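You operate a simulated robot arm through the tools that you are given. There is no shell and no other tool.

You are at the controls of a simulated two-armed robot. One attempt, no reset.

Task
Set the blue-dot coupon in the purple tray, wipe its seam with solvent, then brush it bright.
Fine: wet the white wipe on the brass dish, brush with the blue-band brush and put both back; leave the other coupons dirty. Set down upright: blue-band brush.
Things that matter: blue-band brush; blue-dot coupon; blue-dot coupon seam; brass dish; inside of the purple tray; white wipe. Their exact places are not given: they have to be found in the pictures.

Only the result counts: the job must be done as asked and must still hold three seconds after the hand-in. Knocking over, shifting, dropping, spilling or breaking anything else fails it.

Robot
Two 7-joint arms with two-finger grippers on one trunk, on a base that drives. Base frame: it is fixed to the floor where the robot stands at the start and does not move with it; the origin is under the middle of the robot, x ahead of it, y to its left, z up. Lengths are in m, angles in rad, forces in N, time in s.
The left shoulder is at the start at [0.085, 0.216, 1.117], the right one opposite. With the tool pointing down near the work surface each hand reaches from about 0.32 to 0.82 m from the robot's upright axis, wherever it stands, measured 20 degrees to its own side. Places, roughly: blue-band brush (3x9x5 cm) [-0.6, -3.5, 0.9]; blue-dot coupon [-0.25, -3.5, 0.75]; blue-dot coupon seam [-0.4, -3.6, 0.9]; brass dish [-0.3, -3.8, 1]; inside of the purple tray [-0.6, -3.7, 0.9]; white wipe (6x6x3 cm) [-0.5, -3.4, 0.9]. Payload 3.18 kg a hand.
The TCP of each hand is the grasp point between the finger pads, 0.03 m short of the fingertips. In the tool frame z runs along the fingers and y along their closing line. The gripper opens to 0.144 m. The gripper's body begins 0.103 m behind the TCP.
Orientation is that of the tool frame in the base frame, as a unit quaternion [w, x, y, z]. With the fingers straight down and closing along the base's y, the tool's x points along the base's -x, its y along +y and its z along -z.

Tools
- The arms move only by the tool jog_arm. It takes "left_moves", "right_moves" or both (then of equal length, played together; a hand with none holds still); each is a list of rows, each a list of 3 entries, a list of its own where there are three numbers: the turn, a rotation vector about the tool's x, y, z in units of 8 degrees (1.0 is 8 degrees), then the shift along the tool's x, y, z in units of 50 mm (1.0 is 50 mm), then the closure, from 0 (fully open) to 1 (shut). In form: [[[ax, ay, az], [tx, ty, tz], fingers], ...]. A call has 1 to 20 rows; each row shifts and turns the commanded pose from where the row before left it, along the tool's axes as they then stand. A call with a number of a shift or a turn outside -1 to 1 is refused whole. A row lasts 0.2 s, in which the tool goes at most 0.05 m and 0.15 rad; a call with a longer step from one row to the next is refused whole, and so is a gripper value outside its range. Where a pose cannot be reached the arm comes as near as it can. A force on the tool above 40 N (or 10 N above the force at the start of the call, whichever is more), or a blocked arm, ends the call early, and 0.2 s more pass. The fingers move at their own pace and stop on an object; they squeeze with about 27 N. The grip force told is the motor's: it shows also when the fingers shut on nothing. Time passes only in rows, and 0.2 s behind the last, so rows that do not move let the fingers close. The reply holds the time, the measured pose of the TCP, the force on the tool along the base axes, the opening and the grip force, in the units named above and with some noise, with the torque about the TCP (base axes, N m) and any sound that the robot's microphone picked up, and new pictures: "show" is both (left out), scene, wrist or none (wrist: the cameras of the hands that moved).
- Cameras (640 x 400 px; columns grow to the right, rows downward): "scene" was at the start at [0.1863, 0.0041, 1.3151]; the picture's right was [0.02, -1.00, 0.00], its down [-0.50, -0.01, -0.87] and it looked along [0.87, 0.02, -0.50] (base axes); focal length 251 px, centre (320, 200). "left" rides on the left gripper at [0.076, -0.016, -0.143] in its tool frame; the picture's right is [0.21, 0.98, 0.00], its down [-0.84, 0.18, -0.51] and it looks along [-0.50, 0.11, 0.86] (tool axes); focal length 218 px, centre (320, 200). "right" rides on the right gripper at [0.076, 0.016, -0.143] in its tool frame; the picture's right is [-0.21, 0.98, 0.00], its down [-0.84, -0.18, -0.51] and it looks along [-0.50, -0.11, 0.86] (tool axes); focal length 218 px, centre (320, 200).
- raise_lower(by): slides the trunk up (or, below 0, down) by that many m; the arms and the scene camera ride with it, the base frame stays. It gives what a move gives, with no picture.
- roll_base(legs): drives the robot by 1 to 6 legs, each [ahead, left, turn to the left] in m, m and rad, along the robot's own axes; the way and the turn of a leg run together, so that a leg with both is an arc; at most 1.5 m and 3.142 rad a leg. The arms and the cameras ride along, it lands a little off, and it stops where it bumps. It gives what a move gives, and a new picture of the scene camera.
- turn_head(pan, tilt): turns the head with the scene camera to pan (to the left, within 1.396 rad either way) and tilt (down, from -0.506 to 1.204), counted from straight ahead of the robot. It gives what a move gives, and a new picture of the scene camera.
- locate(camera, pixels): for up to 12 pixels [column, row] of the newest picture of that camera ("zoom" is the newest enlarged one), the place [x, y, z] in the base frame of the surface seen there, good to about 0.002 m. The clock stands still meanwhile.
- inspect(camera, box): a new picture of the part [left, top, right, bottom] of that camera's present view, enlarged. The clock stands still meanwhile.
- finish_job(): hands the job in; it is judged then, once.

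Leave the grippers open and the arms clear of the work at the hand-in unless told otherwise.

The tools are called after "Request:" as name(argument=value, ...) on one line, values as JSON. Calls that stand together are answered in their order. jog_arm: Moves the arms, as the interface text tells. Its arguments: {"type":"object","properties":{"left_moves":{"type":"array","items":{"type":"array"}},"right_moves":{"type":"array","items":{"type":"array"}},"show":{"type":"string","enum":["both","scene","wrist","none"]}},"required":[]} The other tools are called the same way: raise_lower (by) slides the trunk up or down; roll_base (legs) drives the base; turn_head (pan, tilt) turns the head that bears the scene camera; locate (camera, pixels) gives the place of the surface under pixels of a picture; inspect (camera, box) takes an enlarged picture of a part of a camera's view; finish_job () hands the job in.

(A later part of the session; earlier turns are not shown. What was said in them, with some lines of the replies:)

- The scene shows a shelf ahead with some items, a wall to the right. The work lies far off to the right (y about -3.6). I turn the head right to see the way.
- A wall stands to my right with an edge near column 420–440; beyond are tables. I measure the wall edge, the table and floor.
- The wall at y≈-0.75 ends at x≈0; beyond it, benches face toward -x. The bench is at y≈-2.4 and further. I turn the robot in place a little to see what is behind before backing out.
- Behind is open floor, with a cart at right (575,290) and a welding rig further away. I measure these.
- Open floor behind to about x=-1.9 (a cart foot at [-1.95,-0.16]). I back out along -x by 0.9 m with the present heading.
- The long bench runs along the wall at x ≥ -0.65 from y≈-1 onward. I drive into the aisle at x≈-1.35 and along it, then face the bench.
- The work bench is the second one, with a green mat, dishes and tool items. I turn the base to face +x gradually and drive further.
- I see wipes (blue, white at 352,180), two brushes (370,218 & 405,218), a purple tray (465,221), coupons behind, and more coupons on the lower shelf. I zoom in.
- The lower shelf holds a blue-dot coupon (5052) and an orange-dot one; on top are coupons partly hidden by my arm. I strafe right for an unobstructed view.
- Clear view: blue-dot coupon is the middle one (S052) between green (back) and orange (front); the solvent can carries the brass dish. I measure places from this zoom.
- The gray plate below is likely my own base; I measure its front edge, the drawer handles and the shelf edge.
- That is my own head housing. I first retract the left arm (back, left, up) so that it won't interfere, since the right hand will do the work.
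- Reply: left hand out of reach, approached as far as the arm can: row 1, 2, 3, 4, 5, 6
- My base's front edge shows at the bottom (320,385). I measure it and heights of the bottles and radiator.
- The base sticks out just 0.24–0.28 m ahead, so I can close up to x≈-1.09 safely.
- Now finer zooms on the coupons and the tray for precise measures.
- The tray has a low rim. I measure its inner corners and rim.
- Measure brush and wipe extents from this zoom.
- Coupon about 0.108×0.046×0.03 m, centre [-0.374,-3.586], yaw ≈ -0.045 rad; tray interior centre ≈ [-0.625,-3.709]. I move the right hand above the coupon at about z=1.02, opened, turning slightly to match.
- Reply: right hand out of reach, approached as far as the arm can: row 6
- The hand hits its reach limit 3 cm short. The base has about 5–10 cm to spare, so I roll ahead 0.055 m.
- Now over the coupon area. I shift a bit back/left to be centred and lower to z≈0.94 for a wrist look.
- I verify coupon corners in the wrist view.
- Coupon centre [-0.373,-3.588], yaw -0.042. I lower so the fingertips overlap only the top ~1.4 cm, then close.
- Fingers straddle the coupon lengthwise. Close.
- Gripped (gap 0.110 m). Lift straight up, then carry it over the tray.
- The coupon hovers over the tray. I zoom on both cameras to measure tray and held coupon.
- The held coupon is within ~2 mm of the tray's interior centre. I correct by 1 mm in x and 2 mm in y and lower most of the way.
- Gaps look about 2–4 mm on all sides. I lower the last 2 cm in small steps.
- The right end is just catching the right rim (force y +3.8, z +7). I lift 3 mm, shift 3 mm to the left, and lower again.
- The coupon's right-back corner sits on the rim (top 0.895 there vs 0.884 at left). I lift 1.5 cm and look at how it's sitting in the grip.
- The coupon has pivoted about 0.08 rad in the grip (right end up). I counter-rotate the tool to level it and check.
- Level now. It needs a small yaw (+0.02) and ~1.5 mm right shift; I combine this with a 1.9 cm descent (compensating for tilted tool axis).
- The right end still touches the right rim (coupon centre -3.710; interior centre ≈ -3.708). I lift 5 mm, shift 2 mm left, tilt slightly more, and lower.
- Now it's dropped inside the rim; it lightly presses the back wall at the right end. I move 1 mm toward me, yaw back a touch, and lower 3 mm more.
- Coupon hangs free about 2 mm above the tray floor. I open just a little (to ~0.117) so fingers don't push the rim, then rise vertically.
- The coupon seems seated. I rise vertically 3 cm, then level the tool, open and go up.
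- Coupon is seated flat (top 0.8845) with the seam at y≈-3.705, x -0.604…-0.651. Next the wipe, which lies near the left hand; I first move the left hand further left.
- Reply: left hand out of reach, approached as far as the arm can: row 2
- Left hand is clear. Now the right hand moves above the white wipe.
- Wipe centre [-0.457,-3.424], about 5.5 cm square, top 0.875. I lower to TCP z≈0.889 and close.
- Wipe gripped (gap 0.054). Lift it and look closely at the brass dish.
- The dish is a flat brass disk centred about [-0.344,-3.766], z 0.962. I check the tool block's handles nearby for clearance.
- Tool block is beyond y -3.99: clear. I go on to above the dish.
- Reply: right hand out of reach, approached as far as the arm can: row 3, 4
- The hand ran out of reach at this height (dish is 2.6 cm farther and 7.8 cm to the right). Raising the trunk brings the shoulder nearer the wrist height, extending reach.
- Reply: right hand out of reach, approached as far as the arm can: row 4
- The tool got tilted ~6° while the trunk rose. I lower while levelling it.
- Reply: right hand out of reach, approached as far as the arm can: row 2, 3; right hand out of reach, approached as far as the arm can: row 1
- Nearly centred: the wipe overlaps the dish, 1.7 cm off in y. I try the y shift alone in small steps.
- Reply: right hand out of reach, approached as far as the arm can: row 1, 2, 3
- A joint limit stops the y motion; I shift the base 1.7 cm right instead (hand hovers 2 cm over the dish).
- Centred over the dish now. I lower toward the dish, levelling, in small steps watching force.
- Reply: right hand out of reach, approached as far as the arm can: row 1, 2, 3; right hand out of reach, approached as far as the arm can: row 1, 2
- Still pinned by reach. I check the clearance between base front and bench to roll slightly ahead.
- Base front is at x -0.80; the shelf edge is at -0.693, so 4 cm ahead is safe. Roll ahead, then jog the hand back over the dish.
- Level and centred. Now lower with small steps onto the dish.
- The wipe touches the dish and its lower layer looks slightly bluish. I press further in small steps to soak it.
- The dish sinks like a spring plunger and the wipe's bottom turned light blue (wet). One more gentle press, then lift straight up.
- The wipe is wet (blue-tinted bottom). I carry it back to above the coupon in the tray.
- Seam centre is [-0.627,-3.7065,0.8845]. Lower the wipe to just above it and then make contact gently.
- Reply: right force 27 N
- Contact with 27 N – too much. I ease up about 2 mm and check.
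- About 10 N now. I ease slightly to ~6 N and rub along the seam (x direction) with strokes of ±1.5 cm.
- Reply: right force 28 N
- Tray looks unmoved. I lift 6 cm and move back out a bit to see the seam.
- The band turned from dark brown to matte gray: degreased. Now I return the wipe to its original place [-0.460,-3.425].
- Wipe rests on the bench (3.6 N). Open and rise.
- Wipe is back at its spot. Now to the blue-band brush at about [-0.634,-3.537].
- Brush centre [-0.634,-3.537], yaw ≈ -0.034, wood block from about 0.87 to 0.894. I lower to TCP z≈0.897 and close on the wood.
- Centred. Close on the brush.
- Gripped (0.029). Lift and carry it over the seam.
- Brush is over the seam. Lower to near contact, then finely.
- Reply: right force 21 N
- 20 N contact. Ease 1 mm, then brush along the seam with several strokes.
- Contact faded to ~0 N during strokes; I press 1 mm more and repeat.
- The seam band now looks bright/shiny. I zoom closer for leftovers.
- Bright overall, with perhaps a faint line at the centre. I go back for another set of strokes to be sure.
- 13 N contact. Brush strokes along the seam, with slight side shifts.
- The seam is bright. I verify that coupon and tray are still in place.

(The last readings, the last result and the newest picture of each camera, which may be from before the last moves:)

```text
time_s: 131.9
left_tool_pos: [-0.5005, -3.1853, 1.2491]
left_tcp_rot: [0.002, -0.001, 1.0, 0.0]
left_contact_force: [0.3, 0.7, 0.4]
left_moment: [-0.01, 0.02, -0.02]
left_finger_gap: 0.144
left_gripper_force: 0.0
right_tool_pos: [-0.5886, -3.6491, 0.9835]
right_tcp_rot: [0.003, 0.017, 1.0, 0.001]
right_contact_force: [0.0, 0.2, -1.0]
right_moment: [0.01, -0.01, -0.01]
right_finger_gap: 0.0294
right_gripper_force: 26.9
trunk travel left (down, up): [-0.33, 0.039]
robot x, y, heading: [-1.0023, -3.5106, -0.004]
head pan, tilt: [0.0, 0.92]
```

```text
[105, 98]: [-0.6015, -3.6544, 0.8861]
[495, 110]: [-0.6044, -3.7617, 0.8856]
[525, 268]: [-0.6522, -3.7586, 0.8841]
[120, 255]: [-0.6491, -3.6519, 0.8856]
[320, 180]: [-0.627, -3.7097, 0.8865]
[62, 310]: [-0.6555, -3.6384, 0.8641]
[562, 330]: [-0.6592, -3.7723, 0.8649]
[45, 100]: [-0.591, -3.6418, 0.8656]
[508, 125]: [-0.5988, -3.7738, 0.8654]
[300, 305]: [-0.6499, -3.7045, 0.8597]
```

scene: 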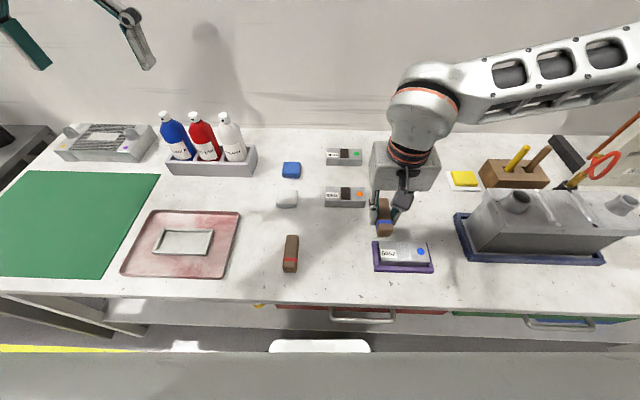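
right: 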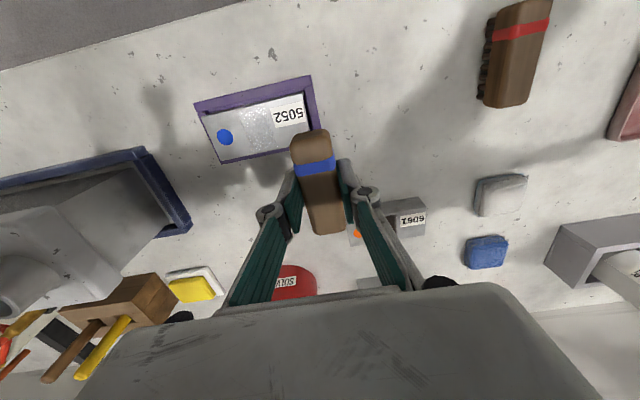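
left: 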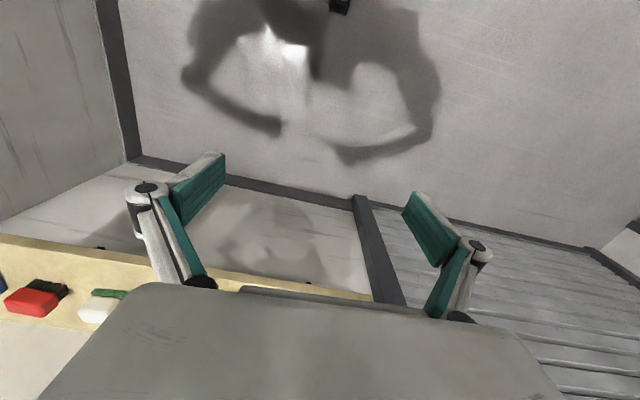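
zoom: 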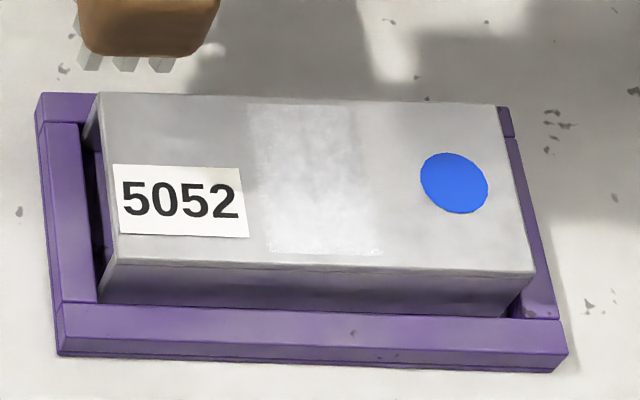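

All in place. Now return the brush to its original pose [-0.6335,-3.5373].

Request:
jog_arm(right_moves=[[[0, 0, 0], [0.325, 0.735, 0], 1], [[0, 0, 0], [0.325, 0.735, 0], 1], [[0, 0, 0], [0.325, 0.735, 0], 1], [[0, 0, 0], [0, 0, 0.5], 1], [[0, 0, 0], [0, 0, 0.5], 1], [[0, 0, 0], [0, 0, 0.4], 1], [[0, 0, 0], [0, 0, 0], 1]])

Request:
inspect(camera="scene", box=[290, 215, 370, 285])

```text
time_s: 133.5
left_tool_pos: [-0.5, -3.1839, 1.2484]
left_tcp_rot: [0.004, 0.0, 1.0, -0.002]
left_contact_force: [-0.3, -0.2, 0.2]
left_moment: [-0.02, -0.01, 0.01]
left_finger_gap: 0.144
left_gripper_force: 0.1
right_tool_pos: [-0.6311, -3.5368, 0.9105]
right_tcp_rot: [0.003, 0.016, 1.0, 0.002]
right_contact_force: [0.9, -0.7, -1.1]
right_moment: [0.0, 0.03, 0.01]
right_finger_gap: 0.0292
right_gripper_force: 27.2
trunk travel left (down, up): [-0.33, 0.039]
robot x, y, heading: [-0.9975, -3.5151, 0.009]
head pan, tilt: [0.0, 0.92]
```

scene: 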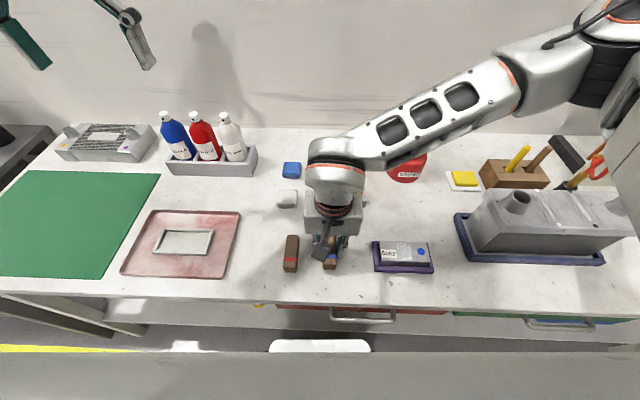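
right: 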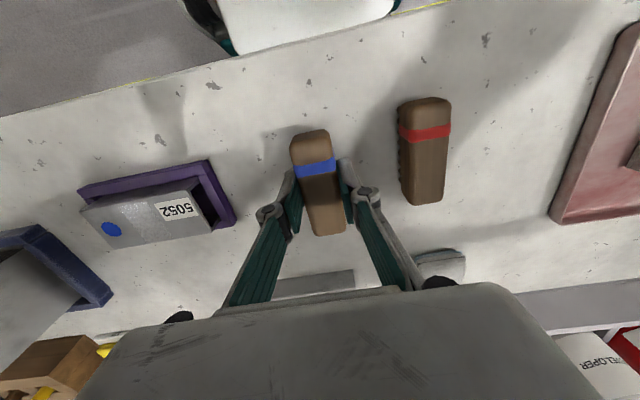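

```text
5.71 times, centred on (330, 250) of scene
```

zoom: 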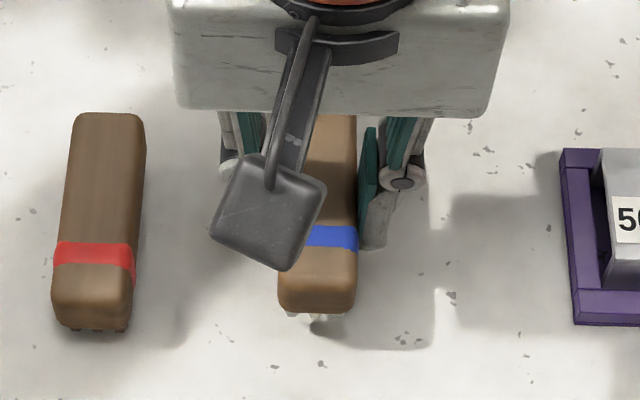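

Request:
jog_arm(right_moves=[[[0, 0, 0], [0.04, -0.01, 0.14], 1], [[0, 0, 0], [0, 0, 0.08], 1], [[0, 0, 0], [0, 0, 0.04], 1], [[0, 0, 0], [0, 0, 0], 1]], show="none")

```text
time_s: 134.5
left_tool_pos: [-0.5004, -3.1844, 1.2494]
left_tcp_rot: [0.004, -0.001, 1.0, -0.001]
left_contact_force: [0.0, 0.2, 0.4]
left_moment: [-0.02, 0.01, 0.03]
left_finger_gap: 0.1441
left_gripper_force: 0.1
right_tool_pos: [-0.6346, -3.5355, 0.8995]
right_tcp_rot: [0.003, 0.017, 1.0, 0.001]
right_contact_force: [-0.2, -0.4, -0.8]
right_moment: [-0.01, -0.01, 0.0]
right_finger_gap: 0.0291
right_gripper_force: 27.1
trunk travel left (down, up): [-0.33, 0.039]
robot x, y, heading: [-0.9967, -3.5178, 0.004]
head pan, tilt: [0.0, 0.92]
```

Request:
jog_arm(right_moves=[[[0, 0, 0], [0, -0.02, 0.03], 1], [[0, 0, 0], [0, 0, 0.02], 1], [[0, 0, 0], [0, 0, 0], 1]], show="none")

```text
time_s: 135.3
left_tool_pos: [-0.4995, -3.185, 1.2489]
left_tcp_rot: [0.004, -0.001, 1.0, -0.001]
left_contact_force: [-0.7, 0.0, 1.6]
left_moment: [-0.01, -0.02, 0.0]
left_finger_gap: 0.1442
left_gripper_force: 0.1
right_tool_pos: [-0.6335, -3.5371, 0.8978]
right_tcp_rot: [0.002, 0.016, 1.0, 0.001]
right_contact_force: [0.5, -0.3, -0.6]
right_moment: [0.03, 0.03, -0.03]
right_finger_gap: 0.0291
right_gripper_force: 27.4
trunk travel left (down, up): [-0.33, 0.039]
robot x, y, heading: [-1.0002, -3.5157, -0.002]
head pan, tilt: [0.0, 0.92]
```

Request:
jog_arm(right_moves=[[[0, 0, 0], [0, 0, 0.02], 1], [[0, 0, 0], [0, 0, 0.02], 1], [[0, 0, 0], [0, 0, 0], 1]], show="none")

Request:
inspect(camera="scene", box=[290, 215, 370, 285])

```text
time_s: 136.1
left_tool_pos: [-0.4992, -3.1848, 1.2477]
left_tcp_rot: [0.005, -0.001, 1.0, -0.001]
left_contact_force: [-0.3, -0.7, -0.3]
left_moment: [0.0, -0.02, -0.01]
left_finger_gap: 0.1441
left_gripper_force: 0.0
right_tool_pos: [-0.6338, -3.5387, 0.8967]
right_tcp_rot: [0.002, 0.016, 1.0, 0.0]
right_contact_force: [-0.5, -0.1, 0.3]
right_moment: [-0.01, 0.01, 0.02]
right_finger_gap: 0.0294
right_gripper_force: 27.0
trunk travel left (down, up): [-0.33, 0.039]
robot x, y, heading: [-0.9948, -3.5106, -0.0]
head pan, tilt: [0.0, 0.92]
```

```text
5.71 times, centred on (330, 250) of scene
```

zoom: 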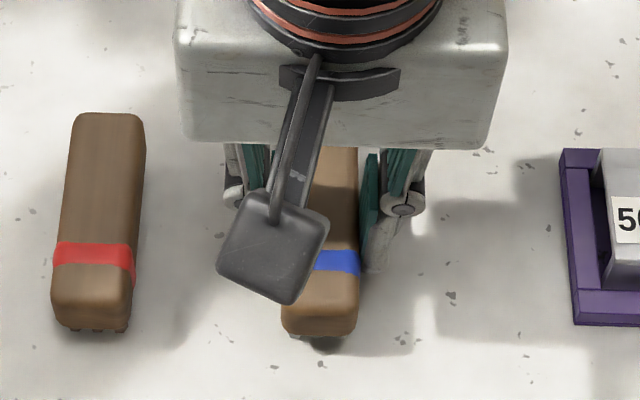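

Matches the original view within a millimetre. One last tiny lowering, then open.

Request:
jog_arm(right_moves=[[[0, 0, 0], [0, 0, 0.02], 1], [[0, 0, 0], [0, 0, 0], 1]], show="none")

```text
time_s: 136.7
left_tool_pos: [-0.5005, -3.184, 1.2487]
left_tcp_rot: [0.004, -0.001, 1.0, 0.0]
left_contact_force: [0.7, -1.1, -0.5]
left_moment: [-0.02, -0.03, 0.0]
left_finger_gap: 0.1441
left_gripper_force: 0.1
right_tool_pos: [-0.6337, -3.5376, 0.8954]
right_tcp_rot: [0.002, 0.017, 1.0, 0.0]
right_contact_force: [0.4, -0.1, -2.1]
right_moment: [-0.03, 0.0, 0.0]
right_finger_gap: 0.0295
right_gripper_force: 26.8
trunk travel left (down, up): [-0.33, 0.039]
robot x, y, heading: [-0.997, -3.5148, -0.001]
head pan, tilt: [0.0, 0.92]
```

Request:
jog_arm(right_moves=[[[0, 0, 0], [0, 0, 0.02], 1], [[0, 0, 0], [0, 0, 0.01], 1], [[0, 0, 0], [0, 0, 0], 1]], show="none")

```text
time_s: 137.5
left_tool_pos: [-0.4997, -3.1848, 1.2489]
left_tcp_rot: [0.002, -0.001, 1.0, -0.001]
left_contact_force: [0.9, 0.1, 0.7]
left_moment: [0.01, 0.0, 0.01]
left_finger_gap: 0.144
left_gripper_force: 0.2
right_tool_pos: [-0.6337, -3.5361, 0.8938]
right_tcp_rot: [0.003, 0.016, 1.0, 0.002]
right_contact_force: [-1.1, -1.6, 3.7]
right_moment: [-0.07, -0.13, -0.05]
right_finger_gap: 0.0294
right_gripper_force: 27.1
trunk travel left (down, up): [-0.33, 0.039]
robot x, y, heading: [-0.9954, -3.5134, 0.004]
head pan, tilt: [0.0, 0.92]
```

Contact (3.7 N). Open to ~0.075 and rise straight up.

Request:
jog_arm(right_moves=[[[0, 0, 0], [0, 0, 0], 0.75], [[0, 0, 0], [0, 0, 0], 0.6], [[0, 0, 0], [0, 0, 0], 0.5], [[0, 0, 0], [0, 0, 0], 0.5], [[0, 0, 0], [0, 0, -0.4], 0.5], [[0, 0, 0], [0, 0, -0.7], 0.5], [[0, 0, 0], [0, 0, -0.8], 0.5], [[0, 0, 0], [0, 0, -0.8], 0.4], [[0, 0, 0], [0, 0, 0], 0.2]])

Request:
inspect(camera="right", box=[240, 70, 460, 220])

```text
time_s: 139.5
left_tool_pos: [-0.5001, -3.1854, 1.2485]
left_tcp_rot: [0.004, -0.001, 1.0, -0.001]
left_contact_force: [-0.1, 0.1, 0.6]
left_moment: [-0.03, 0.02, 0.03]
left_finger_gap: 0.1438
left_gripper_force: 0.0
right_tool_pos: [-0.6369, -3.5381, 1.0251]
right_tcp_rot: [0.003, 0.017, 1.0, 0.0]
right_contact_force: [0.1, -0.3, 0.2]
right_moment: [-0.01, -0.02, 0.02]
right_finger_gap: 0.115
right_gripper_force: 0.2
trunk travel left (down, up): [-0.33, 0.039]
robot x, y, heading: [-0.9967, -3.5144, 0.006]
head pan, tilt: [0.0, 0.92]
```

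scene: 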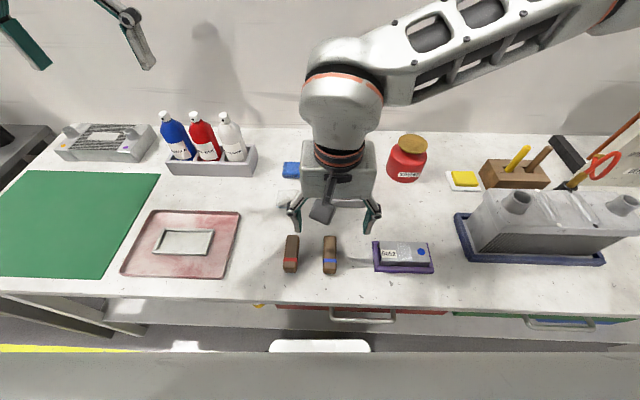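
right: 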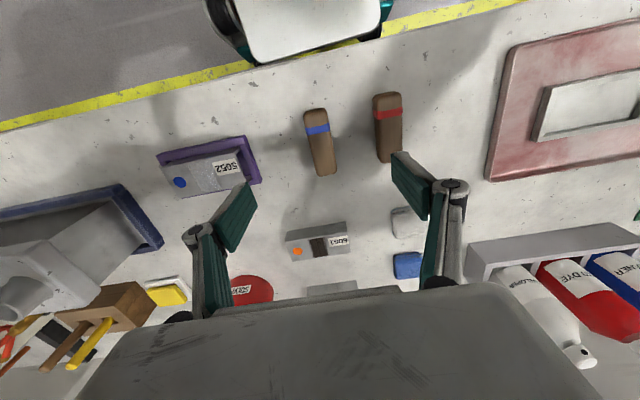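

```text
2.67 times, centred on (350, 145) of right
```

zoom: 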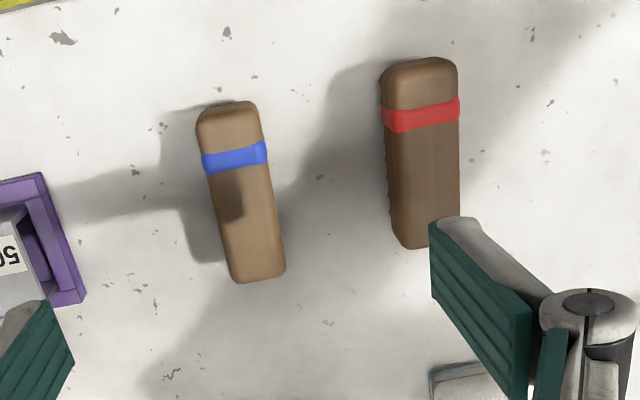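

Brush stands upright in its place. I raise the hand, open fully, and roll back a little to be clear.

Request:
jog_arm(right_moves=[[[0, 0, 0], [0, 0, -0.7], 0], [[0, 0, 0], [0, 0, -0.7], 0], [[0, 0, 0], [0, 0, 0], 0]], show="none")

Request:
roll_base(legs=[[-0.3, 0.0, 0.0]])

Request:
inspect(camera="scene", box=[240, 60, 460, 220])

```text
time_s: 140.3
left_tool_pos: [-0.5003, -3.1838, 1.2477]
left_tcp_rot: [0.003, -0.001, 1.0, -0.001]
left_contact_force: [0.7, -0.5, -0.2]
left_moment: [0.02, -0.02, 0.0]
left_finger_gap: 0.1442
left_gripper_force: 0.0
right_tool_pos: [-0.6366, -3.5368, 1.0939]
right_tcp_rot: [0.003, 0.016, 1.0, 0.0]
right_contact_force: [0.4, 0.2, -0.2]
right_moment: [-0.02, 0.0, 0.01]
right_finger_gap: 0.1441
right_gripper_force: 0.0
trunk travel left (down, up): [-0.33, 0.039]
robot x, y, heading: [-0.9986, -3.5128, 0.002]
head pan, tilt: [0.0, 0.92]
```

```text
time_s: 142.4
left_tool_pos: [-0.7998, -3.1877, 1.2487]
left_tcp_rot: [0.003, 0.002, 1.0, -0.001]
left_contact_force: [-0.3, 0.7, -1.2]
left_moment: [-0.03, -0.04, -0.02]
left_finger_gap: 0.144
left_gripper_force: 0.0
right_tool_pos: [-0.9389, -3.539, 1.0938]
right_tcp_rot: [0.003, 0.021, 1.0, 0.001]
right_contact_force: [0.1, -0.2, -0.4]
right_moment: [0.0, 0.0, -0.01]
right_finger_gap: 0.1438
right_gripper_force: 0.1
trunk travel left (down, up): [-0.33, 0.039]
robot x, y, heading: [-1.2973, -3.513, -0.011]
head pan, tilt: [0.0, 0.92]
```

scene: 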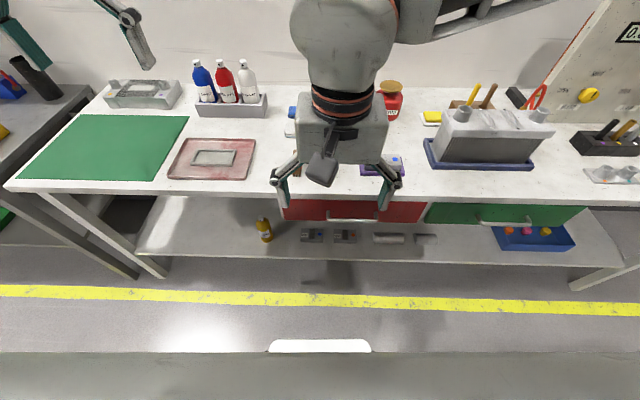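

```text
2.50 times, centred on (350, 140) of scene
```

zoom: 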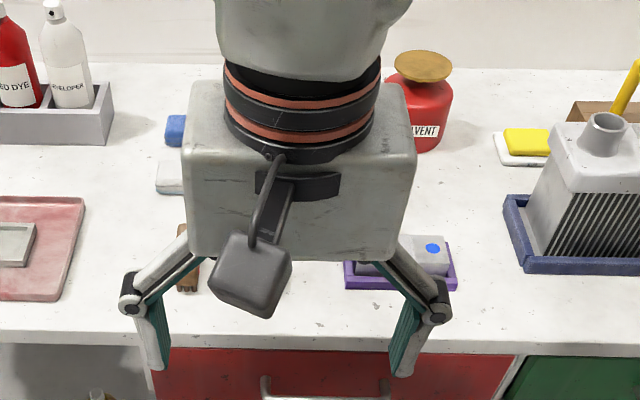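

The hand blocks the view; I swing it to the right for a final check.

Request:
jog_arm(right_moves=[[[0, 0, 0], [0, -0.8, 0], 0], [[0, 0, 0], [0, -0.8, 0], 0], [[0, 0, 0], [0, -0.8, 0], 0], [[0, 0, 0], [0, -0.8, 0], 0], [[0, 0, 0], [0, -0.8, 0], 0], [[0, 0, 0], [0, -0.8, 0], 0], [[0, 0, 0], [0, 0, 0], 0]], show="scene")

Request:
inspect(camera="scene", box=[260, 70, 420, 190])

```text
time_s: 144.0
left_tool_pos: [-0.7976, -3.1849, 1.2483]
left_tcp_rot: [0.004, 0.002, 1.0, -0.002]
left_contact_force: [0.1, -0.5, 0.8]
left_moment: [-0.06, 0.02, 0.0]
left_finger_gap: 0.1441
left_gripper_force: 0.0
right_tool_pos: [-0.9487, -3.7777, 1.0949]
right_tcp_rot: [0.002, 0.02, 1.0, 0.001]
right_contact_force: [0.1, 0.2, -0.5]
right_moment: [-0.02, 0.02, 0.0]
right_finger_gap: 0.144
right_gripper_force: 0.0
trunk travel left (down, up): [-0.33, 0.039]
robot x, y, heading: [-1.3003, -3.5134, -0.002]
head pan, tilt: [0.0, 0.92]
```

scene: 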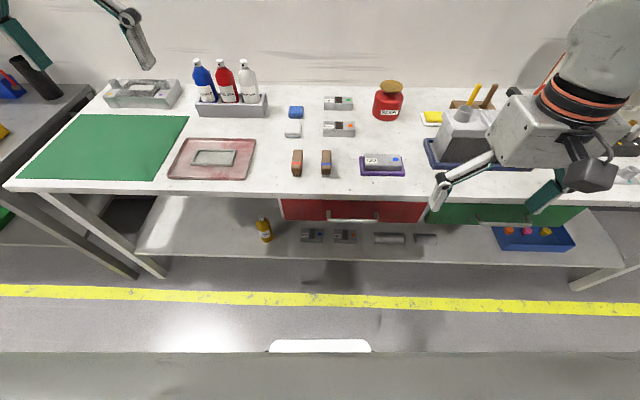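

```text
3.33 times, centred on (340, 130) of scene
```

zoom: 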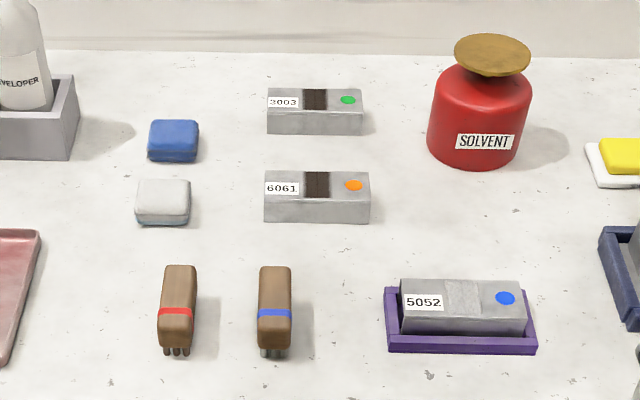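

Everything is as asked. The blue-dot coupon sits in the purple tray with a bright seam, and the wipe and upright brush are back in their places. The other coupons are untouched and still dirty, and the grippers are open and clear. I hand in.

Request:
finish_job()

```text
The job is handed in.
```

The job is handed in: the blue-dot coupon (5052) is in the purple tray, its seam wiped with solvent and brushed bright.

- **Coupon and seam:** The coupon sits flat inside the tray. Wiping turned the seam from dark brown to matte gray, and two rounds of brushing left it bright.
- **Wipe:** I wet the white wipe on the brass dish and put it back in its original spot. It is still damp on the underside.
- **Brush:** The blue-band brush is back in its original place, standing upright.
- **Everything else:** The other coupons are still dirty and untouched, and the tray had not moved when I checked it after brushing. Nothing looked knocked over or shifted in the final picture.
- **Robot:** Both grippers are open. I backed the base away from the bench, so the arms are clear of the work.

While I was lowering the coupon into the tray, its right end caught the rim a few times. I levelled it and set it down again, and it seated without moving the tray.
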